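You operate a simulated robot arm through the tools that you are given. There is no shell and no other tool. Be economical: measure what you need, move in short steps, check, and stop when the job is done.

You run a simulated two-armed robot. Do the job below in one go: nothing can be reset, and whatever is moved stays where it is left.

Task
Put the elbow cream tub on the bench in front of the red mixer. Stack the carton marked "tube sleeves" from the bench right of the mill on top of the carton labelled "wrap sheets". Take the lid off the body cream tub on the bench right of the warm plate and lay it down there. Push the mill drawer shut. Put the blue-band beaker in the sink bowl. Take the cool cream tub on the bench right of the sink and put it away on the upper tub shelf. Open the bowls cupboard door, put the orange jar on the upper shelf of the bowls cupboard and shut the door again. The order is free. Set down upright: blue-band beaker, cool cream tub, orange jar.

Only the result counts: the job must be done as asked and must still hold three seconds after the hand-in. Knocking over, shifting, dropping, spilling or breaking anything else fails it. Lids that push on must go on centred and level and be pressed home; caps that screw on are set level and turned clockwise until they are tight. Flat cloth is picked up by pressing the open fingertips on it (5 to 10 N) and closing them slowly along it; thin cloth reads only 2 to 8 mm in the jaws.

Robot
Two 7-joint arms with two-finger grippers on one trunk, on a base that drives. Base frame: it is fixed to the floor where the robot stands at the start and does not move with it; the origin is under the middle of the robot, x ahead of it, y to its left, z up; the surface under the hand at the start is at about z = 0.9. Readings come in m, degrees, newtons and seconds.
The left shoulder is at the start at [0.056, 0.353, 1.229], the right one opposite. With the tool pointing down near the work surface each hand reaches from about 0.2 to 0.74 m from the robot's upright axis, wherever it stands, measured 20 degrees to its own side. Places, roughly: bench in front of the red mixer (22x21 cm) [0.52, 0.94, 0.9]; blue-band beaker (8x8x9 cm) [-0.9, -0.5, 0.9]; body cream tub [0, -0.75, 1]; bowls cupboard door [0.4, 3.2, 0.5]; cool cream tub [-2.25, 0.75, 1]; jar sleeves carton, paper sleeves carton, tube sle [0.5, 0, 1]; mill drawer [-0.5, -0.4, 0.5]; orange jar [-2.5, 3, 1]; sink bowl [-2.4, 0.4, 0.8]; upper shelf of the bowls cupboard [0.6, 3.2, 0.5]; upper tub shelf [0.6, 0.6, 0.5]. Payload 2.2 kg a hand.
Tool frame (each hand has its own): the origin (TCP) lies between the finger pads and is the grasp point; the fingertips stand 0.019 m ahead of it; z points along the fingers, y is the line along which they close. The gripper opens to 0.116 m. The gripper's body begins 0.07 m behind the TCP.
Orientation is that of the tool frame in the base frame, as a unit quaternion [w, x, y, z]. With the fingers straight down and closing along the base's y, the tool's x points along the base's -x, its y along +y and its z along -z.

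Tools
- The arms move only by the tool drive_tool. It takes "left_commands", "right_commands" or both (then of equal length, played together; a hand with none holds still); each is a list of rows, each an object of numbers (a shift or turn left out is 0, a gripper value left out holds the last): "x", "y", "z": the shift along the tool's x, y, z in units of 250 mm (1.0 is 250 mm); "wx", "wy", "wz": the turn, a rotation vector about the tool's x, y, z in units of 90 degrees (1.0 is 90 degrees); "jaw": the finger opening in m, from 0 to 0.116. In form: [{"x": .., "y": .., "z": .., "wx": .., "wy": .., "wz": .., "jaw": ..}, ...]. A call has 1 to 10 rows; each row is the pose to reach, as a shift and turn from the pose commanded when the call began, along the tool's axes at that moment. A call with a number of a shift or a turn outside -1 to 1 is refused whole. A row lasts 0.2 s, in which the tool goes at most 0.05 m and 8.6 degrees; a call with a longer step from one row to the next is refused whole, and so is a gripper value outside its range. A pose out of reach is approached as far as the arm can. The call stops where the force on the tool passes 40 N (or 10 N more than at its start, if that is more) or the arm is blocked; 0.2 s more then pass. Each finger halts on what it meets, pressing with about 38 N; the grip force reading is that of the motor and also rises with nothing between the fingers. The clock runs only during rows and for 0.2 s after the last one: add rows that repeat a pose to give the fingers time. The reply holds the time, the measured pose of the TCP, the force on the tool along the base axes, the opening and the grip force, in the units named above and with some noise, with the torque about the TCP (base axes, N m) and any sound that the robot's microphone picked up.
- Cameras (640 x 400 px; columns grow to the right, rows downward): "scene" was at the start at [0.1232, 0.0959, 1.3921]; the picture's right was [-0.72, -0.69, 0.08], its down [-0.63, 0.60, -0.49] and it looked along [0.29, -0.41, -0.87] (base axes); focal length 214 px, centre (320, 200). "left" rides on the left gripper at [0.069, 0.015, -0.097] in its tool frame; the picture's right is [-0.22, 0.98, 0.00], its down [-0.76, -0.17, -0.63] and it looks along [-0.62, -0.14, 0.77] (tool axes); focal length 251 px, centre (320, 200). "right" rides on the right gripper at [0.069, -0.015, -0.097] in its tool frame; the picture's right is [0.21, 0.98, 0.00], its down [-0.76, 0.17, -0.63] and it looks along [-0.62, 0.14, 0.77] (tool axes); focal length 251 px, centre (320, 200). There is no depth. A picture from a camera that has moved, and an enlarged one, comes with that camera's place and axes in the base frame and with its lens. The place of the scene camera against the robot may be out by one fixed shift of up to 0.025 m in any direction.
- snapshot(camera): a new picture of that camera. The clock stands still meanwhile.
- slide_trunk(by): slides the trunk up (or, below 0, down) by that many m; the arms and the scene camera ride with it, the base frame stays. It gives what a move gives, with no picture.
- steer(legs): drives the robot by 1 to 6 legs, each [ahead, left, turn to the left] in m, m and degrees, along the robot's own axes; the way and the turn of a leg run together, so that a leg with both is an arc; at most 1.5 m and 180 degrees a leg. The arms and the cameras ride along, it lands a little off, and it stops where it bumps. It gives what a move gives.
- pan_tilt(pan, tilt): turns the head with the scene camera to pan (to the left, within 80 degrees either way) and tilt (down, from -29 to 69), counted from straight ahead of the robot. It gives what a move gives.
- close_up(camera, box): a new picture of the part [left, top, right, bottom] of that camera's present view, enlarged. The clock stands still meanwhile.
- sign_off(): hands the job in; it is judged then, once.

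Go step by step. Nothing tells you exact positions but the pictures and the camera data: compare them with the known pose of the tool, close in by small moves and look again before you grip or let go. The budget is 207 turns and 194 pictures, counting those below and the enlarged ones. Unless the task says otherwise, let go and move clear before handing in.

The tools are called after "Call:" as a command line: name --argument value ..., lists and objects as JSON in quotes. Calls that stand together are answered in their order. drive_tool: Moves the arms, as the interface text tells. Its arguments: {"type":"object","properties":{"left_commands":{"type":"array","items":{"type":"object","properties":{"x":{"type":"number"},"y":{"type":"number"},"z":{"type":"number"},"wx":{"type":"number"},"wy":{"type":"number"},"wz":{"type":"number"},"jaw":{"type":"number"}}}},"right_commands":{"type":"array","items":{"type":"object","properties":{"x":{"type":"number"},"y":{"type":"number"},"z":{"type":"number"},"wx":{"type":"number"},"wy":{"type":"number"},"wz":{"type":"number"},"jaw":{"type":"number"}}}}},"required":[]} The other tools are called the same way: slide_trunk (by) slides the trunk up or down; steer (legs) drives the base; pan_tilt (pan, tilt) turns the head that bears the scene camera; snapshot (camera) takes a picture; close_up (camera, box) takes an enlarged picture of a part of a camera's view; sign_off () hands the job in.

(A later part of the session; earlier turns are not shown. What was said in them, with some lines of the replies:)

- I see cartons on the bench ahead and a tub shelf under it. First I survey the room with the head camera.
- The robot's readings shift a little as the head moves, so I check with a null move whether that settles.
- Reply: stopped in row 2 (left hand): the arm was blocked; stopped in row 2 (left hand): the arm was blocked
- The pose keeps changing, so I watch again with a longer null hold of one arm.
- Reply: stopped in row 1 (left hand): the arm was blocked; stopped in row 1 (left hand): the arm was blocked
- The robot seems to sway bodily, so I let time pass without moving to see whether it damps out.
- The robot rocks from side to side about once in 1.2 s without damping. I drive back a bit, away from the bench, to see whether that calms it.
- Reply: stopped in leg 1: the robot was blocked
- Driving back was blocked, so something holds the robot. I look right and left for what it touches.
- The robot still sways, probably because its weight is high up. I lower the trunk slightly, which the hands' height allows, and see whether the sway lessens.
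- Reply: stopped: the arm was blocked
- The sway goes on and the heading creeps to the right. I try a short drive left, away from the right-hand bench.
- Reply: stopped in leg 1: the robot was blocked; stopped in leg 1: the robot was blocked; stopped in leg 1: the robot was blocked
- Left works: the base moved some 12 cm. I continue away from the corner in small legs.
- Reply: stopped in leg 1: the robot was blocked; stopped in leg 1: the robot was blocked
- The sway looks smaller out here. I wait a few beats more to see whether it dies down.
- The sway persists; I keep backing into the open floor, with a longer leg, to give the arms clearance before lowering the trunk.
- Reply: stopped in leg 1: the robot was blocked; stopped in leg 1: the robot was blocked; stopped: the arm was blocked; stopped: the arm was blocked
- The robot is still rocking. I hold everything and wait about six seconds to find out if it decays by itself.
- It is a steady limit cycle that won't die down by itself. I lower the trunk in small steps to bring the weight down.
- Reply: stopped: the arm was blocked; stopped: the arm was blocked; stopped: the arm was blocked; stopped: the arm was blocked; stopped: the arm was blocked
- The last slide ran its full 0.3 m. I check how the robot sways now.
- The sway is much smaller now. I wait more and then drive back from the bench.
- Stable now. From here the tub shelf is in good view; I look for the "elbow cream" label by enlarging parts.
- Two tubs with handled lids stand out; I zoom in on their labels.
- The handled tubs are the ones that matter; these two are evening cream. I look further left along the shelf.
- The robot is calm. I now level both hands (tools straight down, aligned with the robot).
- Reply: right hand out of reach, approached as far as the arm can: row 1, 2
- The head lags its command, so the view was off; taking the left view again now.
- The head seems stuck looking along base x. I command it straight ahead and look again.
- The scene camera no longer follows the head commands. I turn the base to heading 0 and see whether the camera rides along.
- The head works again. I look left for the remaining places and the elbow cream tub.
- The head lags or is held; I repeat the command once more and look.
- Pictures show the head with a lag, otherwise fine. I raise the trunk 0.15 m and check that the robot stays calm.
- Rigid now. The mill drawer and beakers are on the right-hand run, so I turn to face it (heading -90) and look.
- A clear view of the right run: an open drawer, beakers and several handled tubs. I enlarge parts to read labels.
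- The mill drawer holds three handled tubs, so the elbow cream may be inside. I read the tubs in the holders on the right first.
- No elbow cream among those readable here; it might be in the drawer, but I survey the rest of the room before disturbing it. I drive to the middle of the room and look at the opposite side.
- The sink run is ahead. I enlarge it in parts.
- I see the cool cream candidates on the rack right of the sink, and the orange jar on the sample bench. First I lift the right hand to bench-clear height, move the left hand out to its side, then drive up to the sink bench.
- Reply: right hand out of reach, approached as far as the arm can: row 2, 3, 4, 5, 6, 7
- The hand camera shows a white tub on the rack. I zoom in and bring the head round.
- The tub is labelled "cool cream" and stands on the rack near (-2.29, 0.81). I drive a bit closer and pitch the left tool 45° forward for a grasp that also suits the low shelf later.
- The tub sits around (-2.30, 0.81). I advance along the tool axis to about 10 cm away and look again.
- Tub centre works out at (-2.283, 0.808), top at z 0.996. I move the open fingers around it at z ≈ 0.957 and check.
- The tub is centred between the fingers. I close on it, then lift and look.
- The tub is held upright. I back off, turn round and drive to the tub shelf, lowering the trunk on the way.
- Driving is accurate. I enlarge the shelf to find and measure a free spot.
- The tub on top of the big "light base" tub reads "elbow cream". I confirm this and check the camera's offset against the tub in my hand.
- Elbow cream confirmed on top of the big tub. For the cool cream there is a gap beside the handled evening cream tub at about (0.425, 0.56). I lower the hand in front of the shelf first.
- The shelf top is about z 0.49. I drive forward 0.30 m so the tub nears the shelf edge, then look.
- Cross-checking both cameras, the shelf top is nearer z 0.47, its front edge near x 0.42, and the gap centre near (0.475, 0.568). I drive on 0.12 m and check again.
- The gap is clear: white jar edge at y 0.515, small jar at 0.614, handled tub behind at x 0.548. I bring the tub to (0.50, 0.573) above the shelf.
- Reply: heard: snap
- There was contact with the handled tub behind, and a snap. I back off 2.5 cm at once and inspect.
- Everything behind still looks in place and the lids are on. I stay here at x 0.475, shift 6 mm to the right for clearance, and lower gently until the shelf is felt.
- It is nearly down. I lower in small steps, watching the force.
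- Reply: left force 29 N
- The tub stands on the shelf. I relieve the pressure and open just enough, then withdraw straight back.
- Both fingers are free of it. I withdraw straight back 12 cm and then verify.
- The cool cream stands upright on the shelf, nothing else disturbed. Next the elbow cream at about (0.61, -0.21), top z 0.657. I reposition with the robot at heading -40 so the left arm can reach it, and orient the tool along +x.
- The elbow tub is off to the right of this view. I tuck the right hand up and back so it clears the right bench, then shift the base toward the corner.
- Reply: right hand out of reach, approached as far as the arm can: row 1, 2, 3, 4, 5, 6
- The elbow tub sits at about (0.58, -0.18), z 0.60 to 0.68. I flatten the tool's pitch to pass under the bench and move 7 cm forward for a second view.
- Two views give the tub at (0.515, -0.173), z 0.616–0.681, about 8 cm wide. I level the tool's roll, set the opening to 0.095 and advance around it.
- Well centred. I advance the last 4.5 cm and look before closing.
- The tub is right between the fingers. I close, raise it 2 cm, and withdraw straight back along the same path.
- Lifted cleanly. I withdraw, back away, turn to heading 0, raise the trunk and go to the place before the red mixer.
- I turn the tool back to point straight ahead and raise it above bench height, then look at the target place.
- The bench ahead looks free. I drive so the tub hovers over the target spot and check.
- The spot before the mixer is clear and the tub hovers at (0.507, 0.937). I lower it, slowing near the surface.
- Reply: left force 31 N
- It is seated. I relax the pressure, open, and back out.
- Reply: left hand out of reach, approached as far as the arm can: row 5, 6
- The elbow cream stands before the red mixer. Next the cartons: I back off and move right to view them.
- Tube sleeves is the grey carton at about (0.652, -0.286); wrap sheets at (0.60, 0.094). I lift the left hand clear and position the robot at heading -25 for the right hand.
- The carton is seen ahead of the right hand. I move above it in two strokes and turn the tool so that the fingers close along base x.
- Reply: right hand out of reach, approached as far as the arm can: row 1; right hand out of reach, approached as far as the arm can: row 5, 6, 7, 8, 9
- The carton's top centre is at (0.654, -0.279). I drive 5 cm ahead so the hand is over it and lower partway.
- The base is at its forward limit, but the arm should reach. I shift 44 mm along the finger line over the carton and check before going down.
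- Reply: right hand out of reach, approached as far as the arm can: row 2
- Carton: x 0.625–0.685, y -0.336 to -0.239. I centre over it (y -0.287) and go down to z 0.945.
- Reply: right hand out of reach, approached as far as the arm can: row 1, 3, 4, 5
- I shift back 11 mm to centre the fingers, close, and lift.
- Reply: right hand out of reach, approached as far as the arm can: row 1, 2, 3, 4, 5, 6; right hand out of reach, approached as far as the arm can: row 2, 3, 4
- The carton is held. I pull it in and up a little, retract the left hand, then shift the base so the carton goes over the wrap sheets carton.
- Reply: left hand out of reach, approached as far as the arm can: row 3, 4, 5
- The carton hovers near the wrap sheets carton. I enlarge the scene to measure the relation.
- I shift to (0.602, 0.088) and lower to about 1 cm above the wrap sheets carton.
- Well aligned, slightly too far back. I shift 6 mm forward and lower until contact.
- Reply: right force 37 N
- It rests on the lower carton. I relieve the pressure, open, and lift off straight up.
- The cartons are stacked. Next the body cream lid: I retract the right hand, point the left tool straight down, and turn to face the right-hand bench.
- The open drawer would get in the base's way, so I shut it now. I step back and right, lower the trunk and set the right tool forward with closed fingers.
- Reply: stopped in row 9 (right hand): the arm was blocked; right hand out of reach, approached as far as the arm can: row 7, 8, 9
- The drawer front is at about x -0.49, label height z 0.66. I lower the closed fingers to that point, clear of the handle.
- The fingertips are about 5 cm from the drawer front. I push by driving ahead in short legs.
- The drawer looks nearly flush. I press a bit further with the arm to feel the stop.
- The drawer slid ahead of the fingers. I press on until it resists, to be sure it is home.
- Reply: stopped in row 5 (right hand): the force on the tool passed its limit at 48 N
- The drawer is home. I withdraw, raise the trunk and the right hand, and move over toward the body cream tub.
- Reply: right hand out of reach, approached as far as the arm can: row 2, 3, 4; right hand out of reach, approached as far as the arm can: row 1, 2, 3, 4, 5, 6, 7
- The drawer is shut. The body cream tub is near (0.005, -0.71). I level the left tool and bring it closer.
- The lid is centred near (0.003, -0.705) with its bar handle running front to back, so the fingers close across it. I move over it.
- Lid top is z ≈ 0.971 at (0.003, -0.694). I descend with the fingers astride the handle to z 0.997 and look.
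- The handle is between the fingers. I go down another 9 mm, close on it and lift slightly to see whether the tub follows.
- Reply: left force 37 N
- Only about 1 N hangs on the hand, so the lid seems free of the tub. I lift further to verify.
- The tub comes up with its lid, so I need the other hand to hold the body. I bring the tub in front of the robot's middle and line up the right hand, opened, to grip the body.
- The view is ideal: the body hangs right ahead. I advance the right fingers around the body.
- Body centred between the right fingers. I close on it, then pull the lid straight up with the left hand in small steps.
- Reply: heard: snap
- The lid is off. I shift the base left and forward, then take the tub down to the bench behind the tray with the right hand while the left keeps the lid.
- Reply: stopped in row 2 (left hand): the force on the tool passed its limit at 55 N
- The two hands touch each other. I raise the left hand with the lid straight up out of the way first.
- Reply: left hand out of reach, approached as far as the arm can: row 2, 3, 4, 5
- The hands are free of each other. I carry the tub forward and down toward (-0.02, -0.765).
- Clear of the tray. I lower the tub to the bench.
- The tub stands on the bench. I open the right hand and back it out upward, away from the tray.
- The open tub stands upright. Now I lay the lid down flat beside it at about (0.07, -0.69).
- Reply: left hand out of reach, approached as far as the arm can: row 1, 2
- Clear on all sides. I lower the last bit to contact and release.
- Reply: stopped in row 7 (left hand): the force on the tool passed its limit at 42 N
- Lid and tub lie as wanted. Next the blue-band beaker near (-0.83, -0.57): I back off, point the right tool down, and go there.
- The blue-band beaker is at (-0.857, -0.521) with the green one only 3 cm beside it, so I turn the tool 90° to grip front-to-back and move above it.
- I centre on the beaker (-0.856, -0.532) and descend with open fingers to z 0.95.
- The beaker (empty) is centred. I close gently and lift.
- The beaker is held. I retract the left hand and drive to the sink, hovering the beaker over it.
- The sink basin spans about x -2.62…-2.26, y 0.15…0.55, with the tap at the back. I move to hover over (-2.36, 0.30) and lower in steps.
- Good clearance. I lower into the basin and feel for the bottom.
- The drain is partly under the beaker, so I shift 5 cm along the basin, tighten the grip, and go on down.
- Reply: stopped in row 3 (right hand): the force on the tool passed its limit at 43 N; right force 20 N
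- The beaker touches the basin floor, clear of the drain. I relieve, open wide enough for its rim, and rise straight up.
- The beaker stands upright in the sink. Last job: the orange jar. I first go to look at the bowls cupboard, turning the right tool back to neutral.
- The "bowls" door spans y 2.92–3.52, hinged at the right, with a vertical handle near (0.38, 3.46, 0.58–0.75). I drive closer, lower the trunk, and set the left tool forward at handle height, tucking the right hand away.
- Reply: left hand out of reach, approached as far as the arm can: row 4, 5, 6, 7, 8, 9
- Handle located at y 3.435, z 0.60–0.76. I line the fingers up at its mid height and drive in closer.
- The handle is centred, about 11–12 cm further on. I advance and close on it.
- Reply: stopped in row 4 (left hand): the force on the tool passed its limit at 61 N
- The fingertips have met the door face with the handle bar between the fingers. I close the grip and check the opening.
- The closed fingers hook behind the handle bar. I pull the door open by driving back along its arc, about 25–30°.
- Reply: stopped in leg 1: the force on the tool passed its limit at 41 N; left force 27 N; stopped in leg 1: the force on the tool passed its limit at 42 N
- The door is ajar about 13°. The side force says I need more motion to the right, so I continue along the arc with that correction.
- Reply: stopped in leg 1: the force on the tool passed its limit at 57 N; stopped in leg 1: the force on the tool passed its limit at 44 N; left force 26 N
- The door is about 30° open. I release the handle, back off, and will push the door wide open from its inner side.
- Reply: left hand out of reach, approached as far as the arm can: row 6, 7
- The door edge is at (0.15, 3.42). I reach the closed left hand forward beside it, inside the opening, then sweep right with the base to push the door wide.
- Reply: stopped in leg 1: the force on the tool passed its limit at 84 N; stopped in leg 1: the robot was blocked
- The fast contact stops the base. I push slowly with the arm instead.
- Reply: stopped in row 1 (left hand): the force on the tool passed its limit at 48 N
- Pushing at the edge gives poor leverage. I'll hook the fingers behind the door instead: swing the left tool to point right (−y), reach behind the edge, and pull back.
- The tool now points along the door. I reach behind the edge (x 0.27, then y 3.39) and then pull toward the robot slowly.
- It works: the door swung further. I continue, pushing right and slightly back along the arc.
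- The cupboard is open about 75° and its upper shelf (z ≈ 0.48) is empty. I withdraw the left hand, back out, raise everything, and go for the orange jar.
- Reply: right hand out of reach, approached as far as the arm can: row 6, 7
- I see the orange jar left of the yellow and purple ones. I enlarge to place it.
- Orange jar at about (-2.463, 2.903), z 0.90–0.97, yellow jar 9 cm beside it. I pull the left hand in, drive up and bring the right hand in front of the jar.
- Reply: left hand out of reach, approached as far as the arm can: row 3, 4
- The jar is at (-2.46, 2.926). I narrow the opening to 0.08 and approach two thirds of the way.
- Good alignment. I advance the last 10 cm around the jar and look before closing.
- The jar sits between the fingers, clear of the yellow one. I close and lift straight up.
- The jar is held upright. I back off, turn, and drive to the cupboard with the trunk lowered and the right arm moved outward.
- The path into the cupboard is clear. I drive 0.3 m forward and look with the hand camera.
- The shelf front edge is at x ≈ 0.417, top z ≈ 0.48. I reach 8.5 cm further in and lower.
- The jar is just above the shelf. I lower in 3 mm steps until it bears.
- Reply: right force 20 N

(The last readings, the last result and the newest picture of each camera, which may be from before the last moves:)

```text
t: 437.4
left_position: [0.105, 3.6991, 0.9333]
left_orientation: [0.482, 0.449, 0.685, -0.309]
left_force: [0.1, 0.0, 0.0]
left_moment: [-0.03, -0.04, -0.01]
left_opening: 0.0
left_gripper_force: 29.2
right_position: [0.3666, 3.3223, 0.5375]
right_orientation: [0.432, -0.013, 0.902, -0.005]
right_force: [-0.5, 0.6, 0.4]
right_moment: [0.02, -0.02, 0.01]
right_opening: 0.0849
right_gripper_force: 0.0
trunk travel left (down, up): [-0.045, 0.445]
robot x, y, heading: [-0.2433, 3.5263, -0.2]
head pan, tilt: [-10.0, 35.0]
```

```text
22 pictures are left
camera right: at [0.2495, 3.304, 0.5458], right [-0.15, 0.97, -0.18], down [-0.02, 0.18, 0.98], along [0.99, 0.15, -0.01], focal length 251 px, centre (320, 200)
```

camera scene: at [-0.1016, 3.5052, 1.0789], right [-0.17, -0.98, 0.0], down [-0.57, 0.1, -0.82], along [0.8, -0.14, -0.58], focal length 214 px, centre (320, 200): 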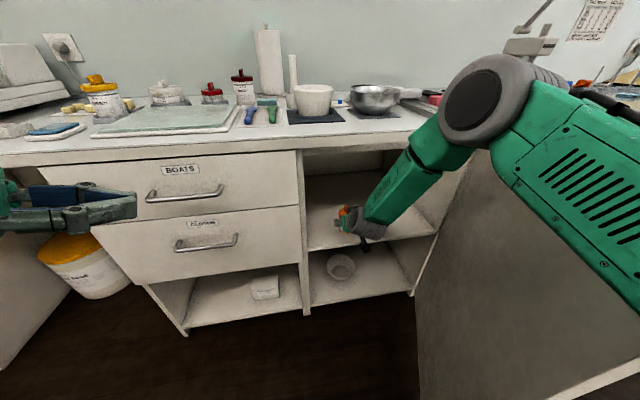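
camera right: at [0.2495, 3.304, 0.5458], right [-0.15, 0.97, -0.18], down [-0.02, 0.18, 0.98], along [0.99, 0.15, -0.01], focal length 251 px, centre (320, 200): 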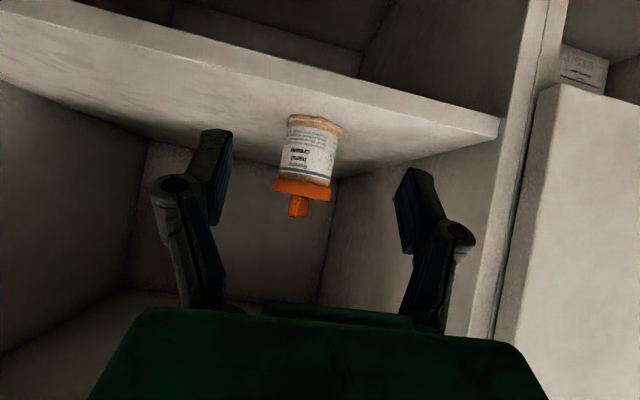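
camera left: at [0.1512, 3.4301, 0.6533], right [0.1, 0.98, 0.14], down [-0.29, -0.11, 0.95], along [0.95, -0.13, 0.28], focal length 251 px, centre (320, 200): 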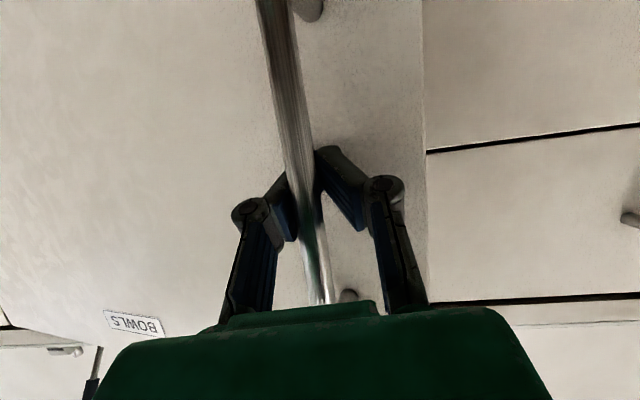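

The jar stands upright on the upper shelf with its lid on. Now I close the door: back out, go round its tip to the outer side, and look.

Call:
steer --legs '[[-0.62, 0, 0], [0, -0.52, 0], [0.2, 0, 0]]'

Call:
drive_tool --right_commands '[{"jaw": 0.04}, {"jaw": 0.0}, {"jaw": 0.0}]'

Call:
snapshot --camera "scene"

```text
t: 444.7
left_position: [-0.3128, 3.1856, 0.9348]
left_orientation: [0.483, 0.447, 0.687, -0.307]
left_force: [0.4, 1.0, 0.0]
left_moment: [-0.01, -0.01, -0.05]
left_opening: 0.0
left_gripper_force: 28.8
right_position: [-0.0444, 2.8112, 0.5384]
right_orientation: [0.432, -0.015, 0.902, -0.002]
right_force: [0.5, -0.3, 0.8]
right_moment: [-0.04, 0.01, -0.02]
right_opening: 0.085
right_gripper_force: 0.0
trunk travel left (down, up): [-0.045, 0.445]
robot x, y, heading: [-0.6603, 3.0149, 0.2]
head pan, tilt: [-10.0, 35.0]
```

```text
t: 445.5
left_position: [-0.3156, 3.1864, 0.9364]
left_orientation: [0.485, 0.447, 0.686, -0.308]
left_force: [-0.7, 0.2, 0.7]
left_moment: [-0.04, -0.01, -0.02]
left_opening: 0.0001
left_gripper_force: 28.1
right_position: [-0.0475, 2.8116, 0.5396]
right_orientation: [0.432, -0.015, 0.902, -0.003]
right_force: [0.4, -0.5, 1.2]
right_moment: [0.02, 0.0, -0.01]
right_opening: 0.0001
right_gripper_force: 28.3
trunk travel left (down, up): [-0.045, 0.445]
robot x, y, heading: [-0.6587, 3.0158, 0.4]
head pan, tilt: [-10.0, 35.0]
```

```text
21 pictures are left
camera scene: at [-0.5179, 2.9917, 1.0791], right [-0.17, -0.99, 0.0], down [-0.57, 0.1, -0.82], along [0.81, -0.14, -0.58], focal length 214 px, centre (320, 200)
```

scene: 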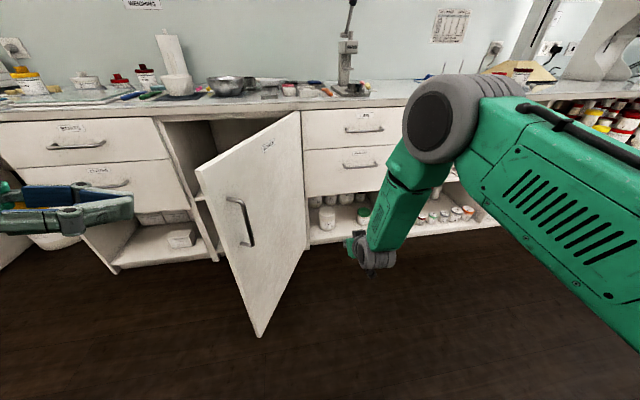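

The door stands at about 60°. I bring the right fist close to its outer face and push along its closing arc with slow arm moves.

Call:
steer --legs '[[0.05, 0.2, 0]]'

Call:
drive_tool --right_commands '[{"y": 0.09, "z": 0.02, "x": -0.016}, {"y": 0.18, "z": 0.05, "x": -0.04}, {"y": 0.27, "z": 0.08, "x": -0.065}, {"y": 0.36, "z": 0.11, "x": -0.09}, {"y": 0.45, "z": 0.15, "x": -0.12}, {"y": 0.54, "z": 0.19, "x": -0.154}, {"y": 0.63, "z": 0.23, "x": -0.186}, {"y": 0.72, "z": 0.28, "x": -0.227}, {"y": 0.8, "z": 0.33, "x": -0.268}, {"y": 0.86, "z": 0.38, "x": -0.308}]'

Call:
snapshot --camera "scene"

```text
t: 447.1
left_position: [-0.2657, 3.3801, 0.9363]
left_orientation: [0.484, 0.448, 0.686, -0.306]
left_force: [-0.2, -0.1, -0.5]
left_moment: [0.02, 0.0, 0.05]
left_opening: 0.0001
left_gripper_force: 28.9
right_position: [0.0031, 3.0074, 0.5383]
right_orientation: [0.433, -0.016, 0.901, 0.0]
right_force: [0.1, -0.8, -0.4]
right_moment: [-0.03, -0.04, 0.02]
right_opening: 0.0005
right_gripper_force: 28.5
trunk travel left (down, up): [-0.045, 0.445]
robot x, y, heading: [-0.6088, 3.2123, 0.5]
head pan, tilt: [-10.0, 35.0]
```

```text
t: 449.3
left_position: [-0.2671, 3.3851, 0.9345]
left_orientation: [0.484, 0.446, 0.686, -0.31]
left_force: [0.2, 0.1, 0.3]
left_moment: [0.01, -0.04, 0.0]
left_opening: 0.0003
left_gripper_force: 28.4
right_position: [0.1187, 3.229, 0.5384]
right_orientation: [0.433, -0.017, 0.901, -0.003]
right_force: [-0.1, 0.0, 0.0]
right_moment: [-0.01, 0.0, -0.04]
right_opening: 0.0
right_gripper_force: 29.2
trunk travel left (down, up): [-0.045, 0.445]
robot x, y, heading: [-0.6096, 3.211, 0.3]
head pan, tilt: [-10.0, 35.0]
```

```text
20 pictures are left
camera scene: at [-0.4682, 3.1916, 1.079], right [-0.17, -0.99, 0.0], down [-0.57, 0.09, -0.82], along [0.81, -0.14, -0.58], focal length 214 px, centre (320, 200)
```

scene: 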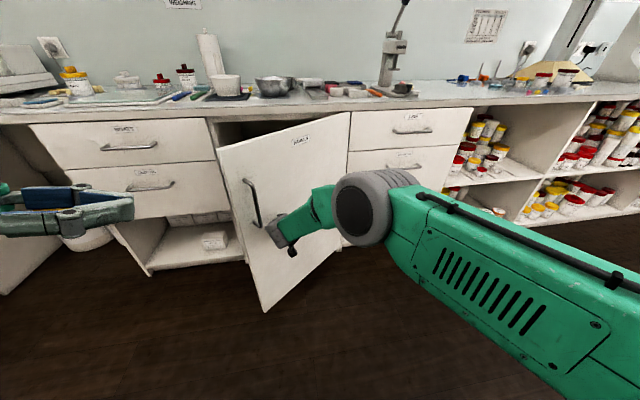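

The door is down to about 40°. I continue with short base legs while in contact.

Call:
steer --legs '[[0.05, 0.04, 0]]'

Call:
steer --legs '[[0.06, 0.03, 0]]'

Call:
steer --legs '[[0.06, 0.02, 0]]'

Call:
snapshot --camera "scene"

```text
t: 450.3
left_position: [-0.2187, 3.4011, 0.9354]
left_orientation: [0.478, 0.451, 0.687, -0.311]
left_force: [-1.0, -1.0, 0.7]
left_moment: [0.04, -0.01, 0.06]
left_opening: 0.0
left_gripper_force: 28.8
right_position: [0.169, 3.2537, 0.5371]
right_orientation: [0.434, -0.012, 0.901, 0.005]
right_force: [0.6, -1.4, -0.8]
right_moment: [0.03, 0.02, 0.08]
right_opening: 0.0
right_gripper_force: 28.6
trunk travel left (down, up): [-0.045, 0.445]
robot x, y, heading: [-0.5591, 3.2464, 0.6]
head pan, tilt: [-10.0, 35.0]
```

```text
t: 451.3
left_position: [-0.1637, 3.4333, 0.9337]
left_orientation: [0.477, 0.449, 0.687, -0.316]
left_force: [0.5, -1.9, 0.7]
left_moment: [0.03, 0.03, 0.03]
left_opening: 0.0
left_gripper_force: 28.5
right_position: [0.2277, 3.2821, 0.5397]
right_orientation: [0.435, -0.012, 0.9, 0.001]
right_force: [0.3, -0.6, 0.0]
right_moment: [0.02, -0.01, 0.08]
right_opening: 0.0002
right_gripper_force: 29.1
trunk travel left (down, up): [-0.045, 0.445]
robot x, y, heading: [-0.5029, 3.2733, 0.5]
head pan, tilt: [-10.0, 35.0]
```

```text
t: 452.3
left_position: [-0.1033, 3.4593, 0.931]
left_orientation: [0.476, 0.449, 0.685, -0.321]
left_force: [-0.9, -0.4, -0.4]
left_moment: [0.01, -0.03, 0.0]
left_opening: 0.0002
left_gripper_force: 28.3
right_position: [0.2874, 3.3057, 0.541]
right_orientation: [0.435, -0.013, 0.9, -0.003]
right_force: [0.2, -1.0, -0.5]
right_moment: [0.01, 0.01, 0.0]
right_opening: 0.0
right_gripper_force: 28.5
trunk travel left (down, up): [-0.045, 0.445]
robot x, y, heading: [-0.4386, 3.2951, 0.5]
head pan, tilt: [-10.0, 35.0]
```

```text
19 pictures are left
camera scene: at [-0.2983, 3.2718, 1.0788], right [-0.17, -0.99, 0.0], down [-0.57, 0.1, -0.82], along [0.8, -0.14, -0.58], focal length 214 px, centre (320, 200)
```

scene: 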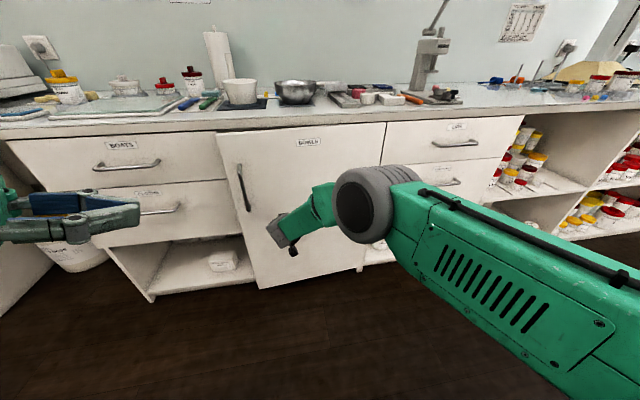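

Nearly closed. A last push by short legs, then a gentle press with the arm until it resists.

Call:
steer --legs '[[0.06, 0.01, 0]]'

Call:
drive_tool --right_commands '[{"z": 0.05, "x": -0.04}, {"z": 0.1, "x": -0.08}, {"z": 0.15, "x": -0.12}, {"z": 0.2, "x": -0.16}, {"z": 0.25, "x": -0.2}, {"z": 0.3, "x": -0.24}, {"z": 0.35, "x": -0.28}]'

Call:
snapshot --camera "scene"

```text
t: 453.3
left_position: [-0.0452, 3.4662, 0.9304]
left_orientation: [0.474, 0.45, 0.684, -0.323]
left_force: [0.6, 0.2, 0.4]
left_moment: [0.0, -0.02, 0.0]
left_opening: 0.0
left_gripper_force: 28.6
right_position: [0.3465, 3.3147, 0.5424]
right_orientation: [0.437, -0.012, 0.899, -0.003]
right_force: [-0.2, -0.2, -0.1]
right_moment: [0.02, -0.01, 0.01]
right_opening: 0.0002
right_gripper_force: 28.2
trunk travel left (down, up): [-0.045, 0.445]
robot x, y, heading: [-0.3791, 3.3063, 0.1]
head pan, tilt: [-10.0, 35.0]
```

```text
t: 454.0
left_position: [-0.0475, 3.4671, 0.9318]
left_orientation: [0.475, 0.452, 0.682, -0.324]
left_force: [0.1, -0.7, -0.8]
left_moment: [-0.02, 0.03, -0.02]
left_opening: 0.0001
left_gripper_force: 28.2
right_position: [0.3807, 3.3174, 0.5465]
right_orientation: [0.439, -0.011, 0.899, -0.004]
right_force: [-8.4, -0.8, 6.1]
right_moment: [-0.03, -0.09, -0.01]
right_opening: 0.0
right_gripper_force: 28.8
trunk travel left (down, up): [-0.045, 0.445]
robot x, y, heading: [-0.3826, 3.3055, 0.0]
head pan, tilt: [-10.0, 35.0]
stopped in row 3 (right hand): the force on the tool passed its limit at 62 N (the readings are from after the stop); the commanded pose is now the measured one
```

```text
18 pictures are left
camera scene: at [-0.2409, 3.281, 1.0793], right [-0.17, -0.99, 0.0], down [-0.57, 0.1, -0.82], along [0.81, -0.14, -0.58], focal length 214 px, centre (320, 200)
```

scene: 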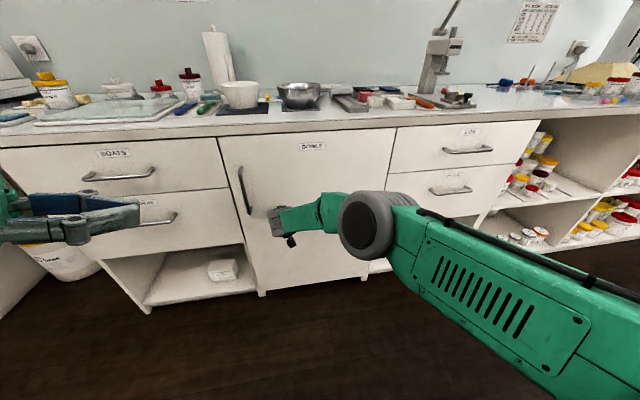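

The bowls door is shut. I back off and go to recheck the tub shelf, because of the snap heard there earlier.

Call:
steer --legs '[[-0.35, 0, 0], [0, -1.45, 0], [0.1, -1.4, 0]]'

Call:
pan_tilt --pan 0 --tilt 35

Call:
snapshot --camera "scene"

```text
t: 469.6
left_position: [-0.2736, 0.6269, 0.9286]
left_orientation: [0.475, 0.453, 0.681, -0.326]
left_force: [0.2, -0.6, 0.1]
left_moment: [-0.01, 0.02, 0.02]
left_opening: 0.0002
left_gripper_force: 28.9
right_position: [0.1537, 0.4718, 0.5462]
right_orientation: [0.438, -0.01, 0.899, -0.006]
right_force: [-1.0, 1.1, 0.3]
right_moment: [0.01, -0.01, -0.03]
right_opening: 0.0
right_gripper_force: 28.9
trunk travel left (down, up): [-0.045, 0.445]
robot x, y, heading: [-0.6098, 0.4618, 0.1]
head pan, tilt: [-10.0, 35.0]
```

```text
t: 470.4
left_position: [-0.2744, 0.6259, 0.9307]
left_orientation: [0.473, 0.454, 0.681, -0.325]
left_force: [-0.1, -0.5, -0.2]
left_moment: [0.0, -0.01, -0.01]
left_opening: 0.0002
left_gripper_force: 28.0
right_position: [0.1532, 0.4729, 0.5465]
right_orientation: [0.439, -0.009, 0.898, -0.006]
right_force: [-0.2, -1.2, 0.1]
right_moment: [-0.04, -0.01, -0.02]
right_opening: 0.0001
right_gripper_force: 28.6
trunk travel left (down, up): [-0.045, 0.445]
robot x, y, heading: [-0.609, 0.4617, 0.2]
head pan, tilt: [0.0, 35.0]
```

```text
17 pictures are left
camera scene: at [-0.4662, 0.4562, 1.079], right [0.0, -1.0, 0.0], down [-0.58, 0.0, -0.82], along [0.82, 0.0, -0.58], focal length 214 px, centre (320, 200)
```

scene: 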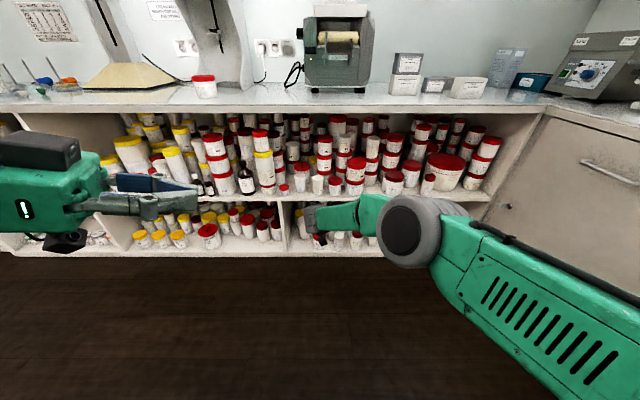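

Call:
close_up --camera "scene" --box '[272, 148, 352, 198]'

Call:
close_up --camera "scene" --box '[290, 158, 322, 178]'

```text
8.00 times, centred on (312, 173) of scene
camera zoom: at [-0.4662, 0.4562, 1.079], right [0.0, -1.0, 0.0], down [-0.58, 0.0, -0.82], along [0.82, 0.0, -0.58], focal length 1716 px, centre (384, 416)
```

zoom: 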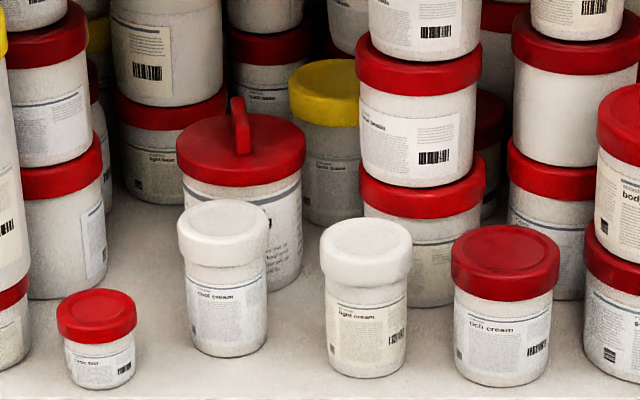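

```text
16.00 times, centred on (306, 168) of scene
camera zoom: at [-0.4662, 0.4562, 1.079], right [0.0, -1.0, 0.0], down [-0.58, 0.0, -0.82], along [0.82, 0.0, -0.58], focal length 3432 px, centre (544, 712)
```

zoom: 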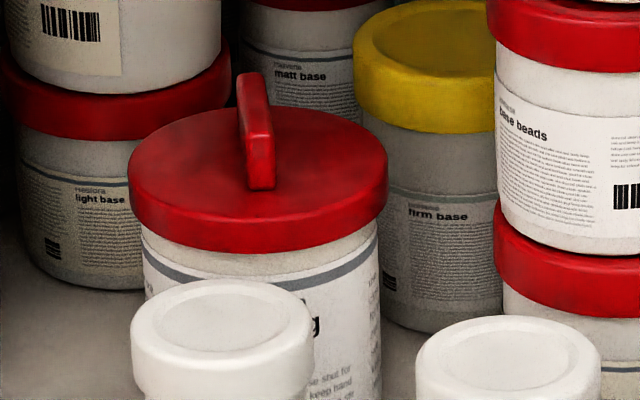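

The tub shelf is in order: the cool cream stands upright, and its lid and the lid of the tub behind are level and seated. From here the stacked cartons and the elbow cream also look right, and my hands are clear, so I hand in.

Call:
sign_off

```text
The job is handed in.
```

I carried out all seven tasks and handed the job in; I have not been told whether it passed.

- **Elbow cream:** it stands on the bench in front of the red mixer.
- **Cartons:** "tube sleeves" is stacked on "wrap sheets".
- **Body cream:** I took the lid off with both hands and laid it flat on the bench right of the warm plate. The open tub stands next to it, about 7 cm from where it was.
- **Mill drawer:** pushed shut until it resisted.
- **Blue-band beaker:** upright in the sink bowl, clear of the drain.
- **Cool cream:** upright on the upper tub shelf. On the way in it bumped the evening cream tub behind, and I heard a snap. A later look showed both lids level and seated, but the evening cream may have shifted a few millimetres.
- **Orange jar:** upright on the upper shelf of the bowls cupboard, and the door is shut again.
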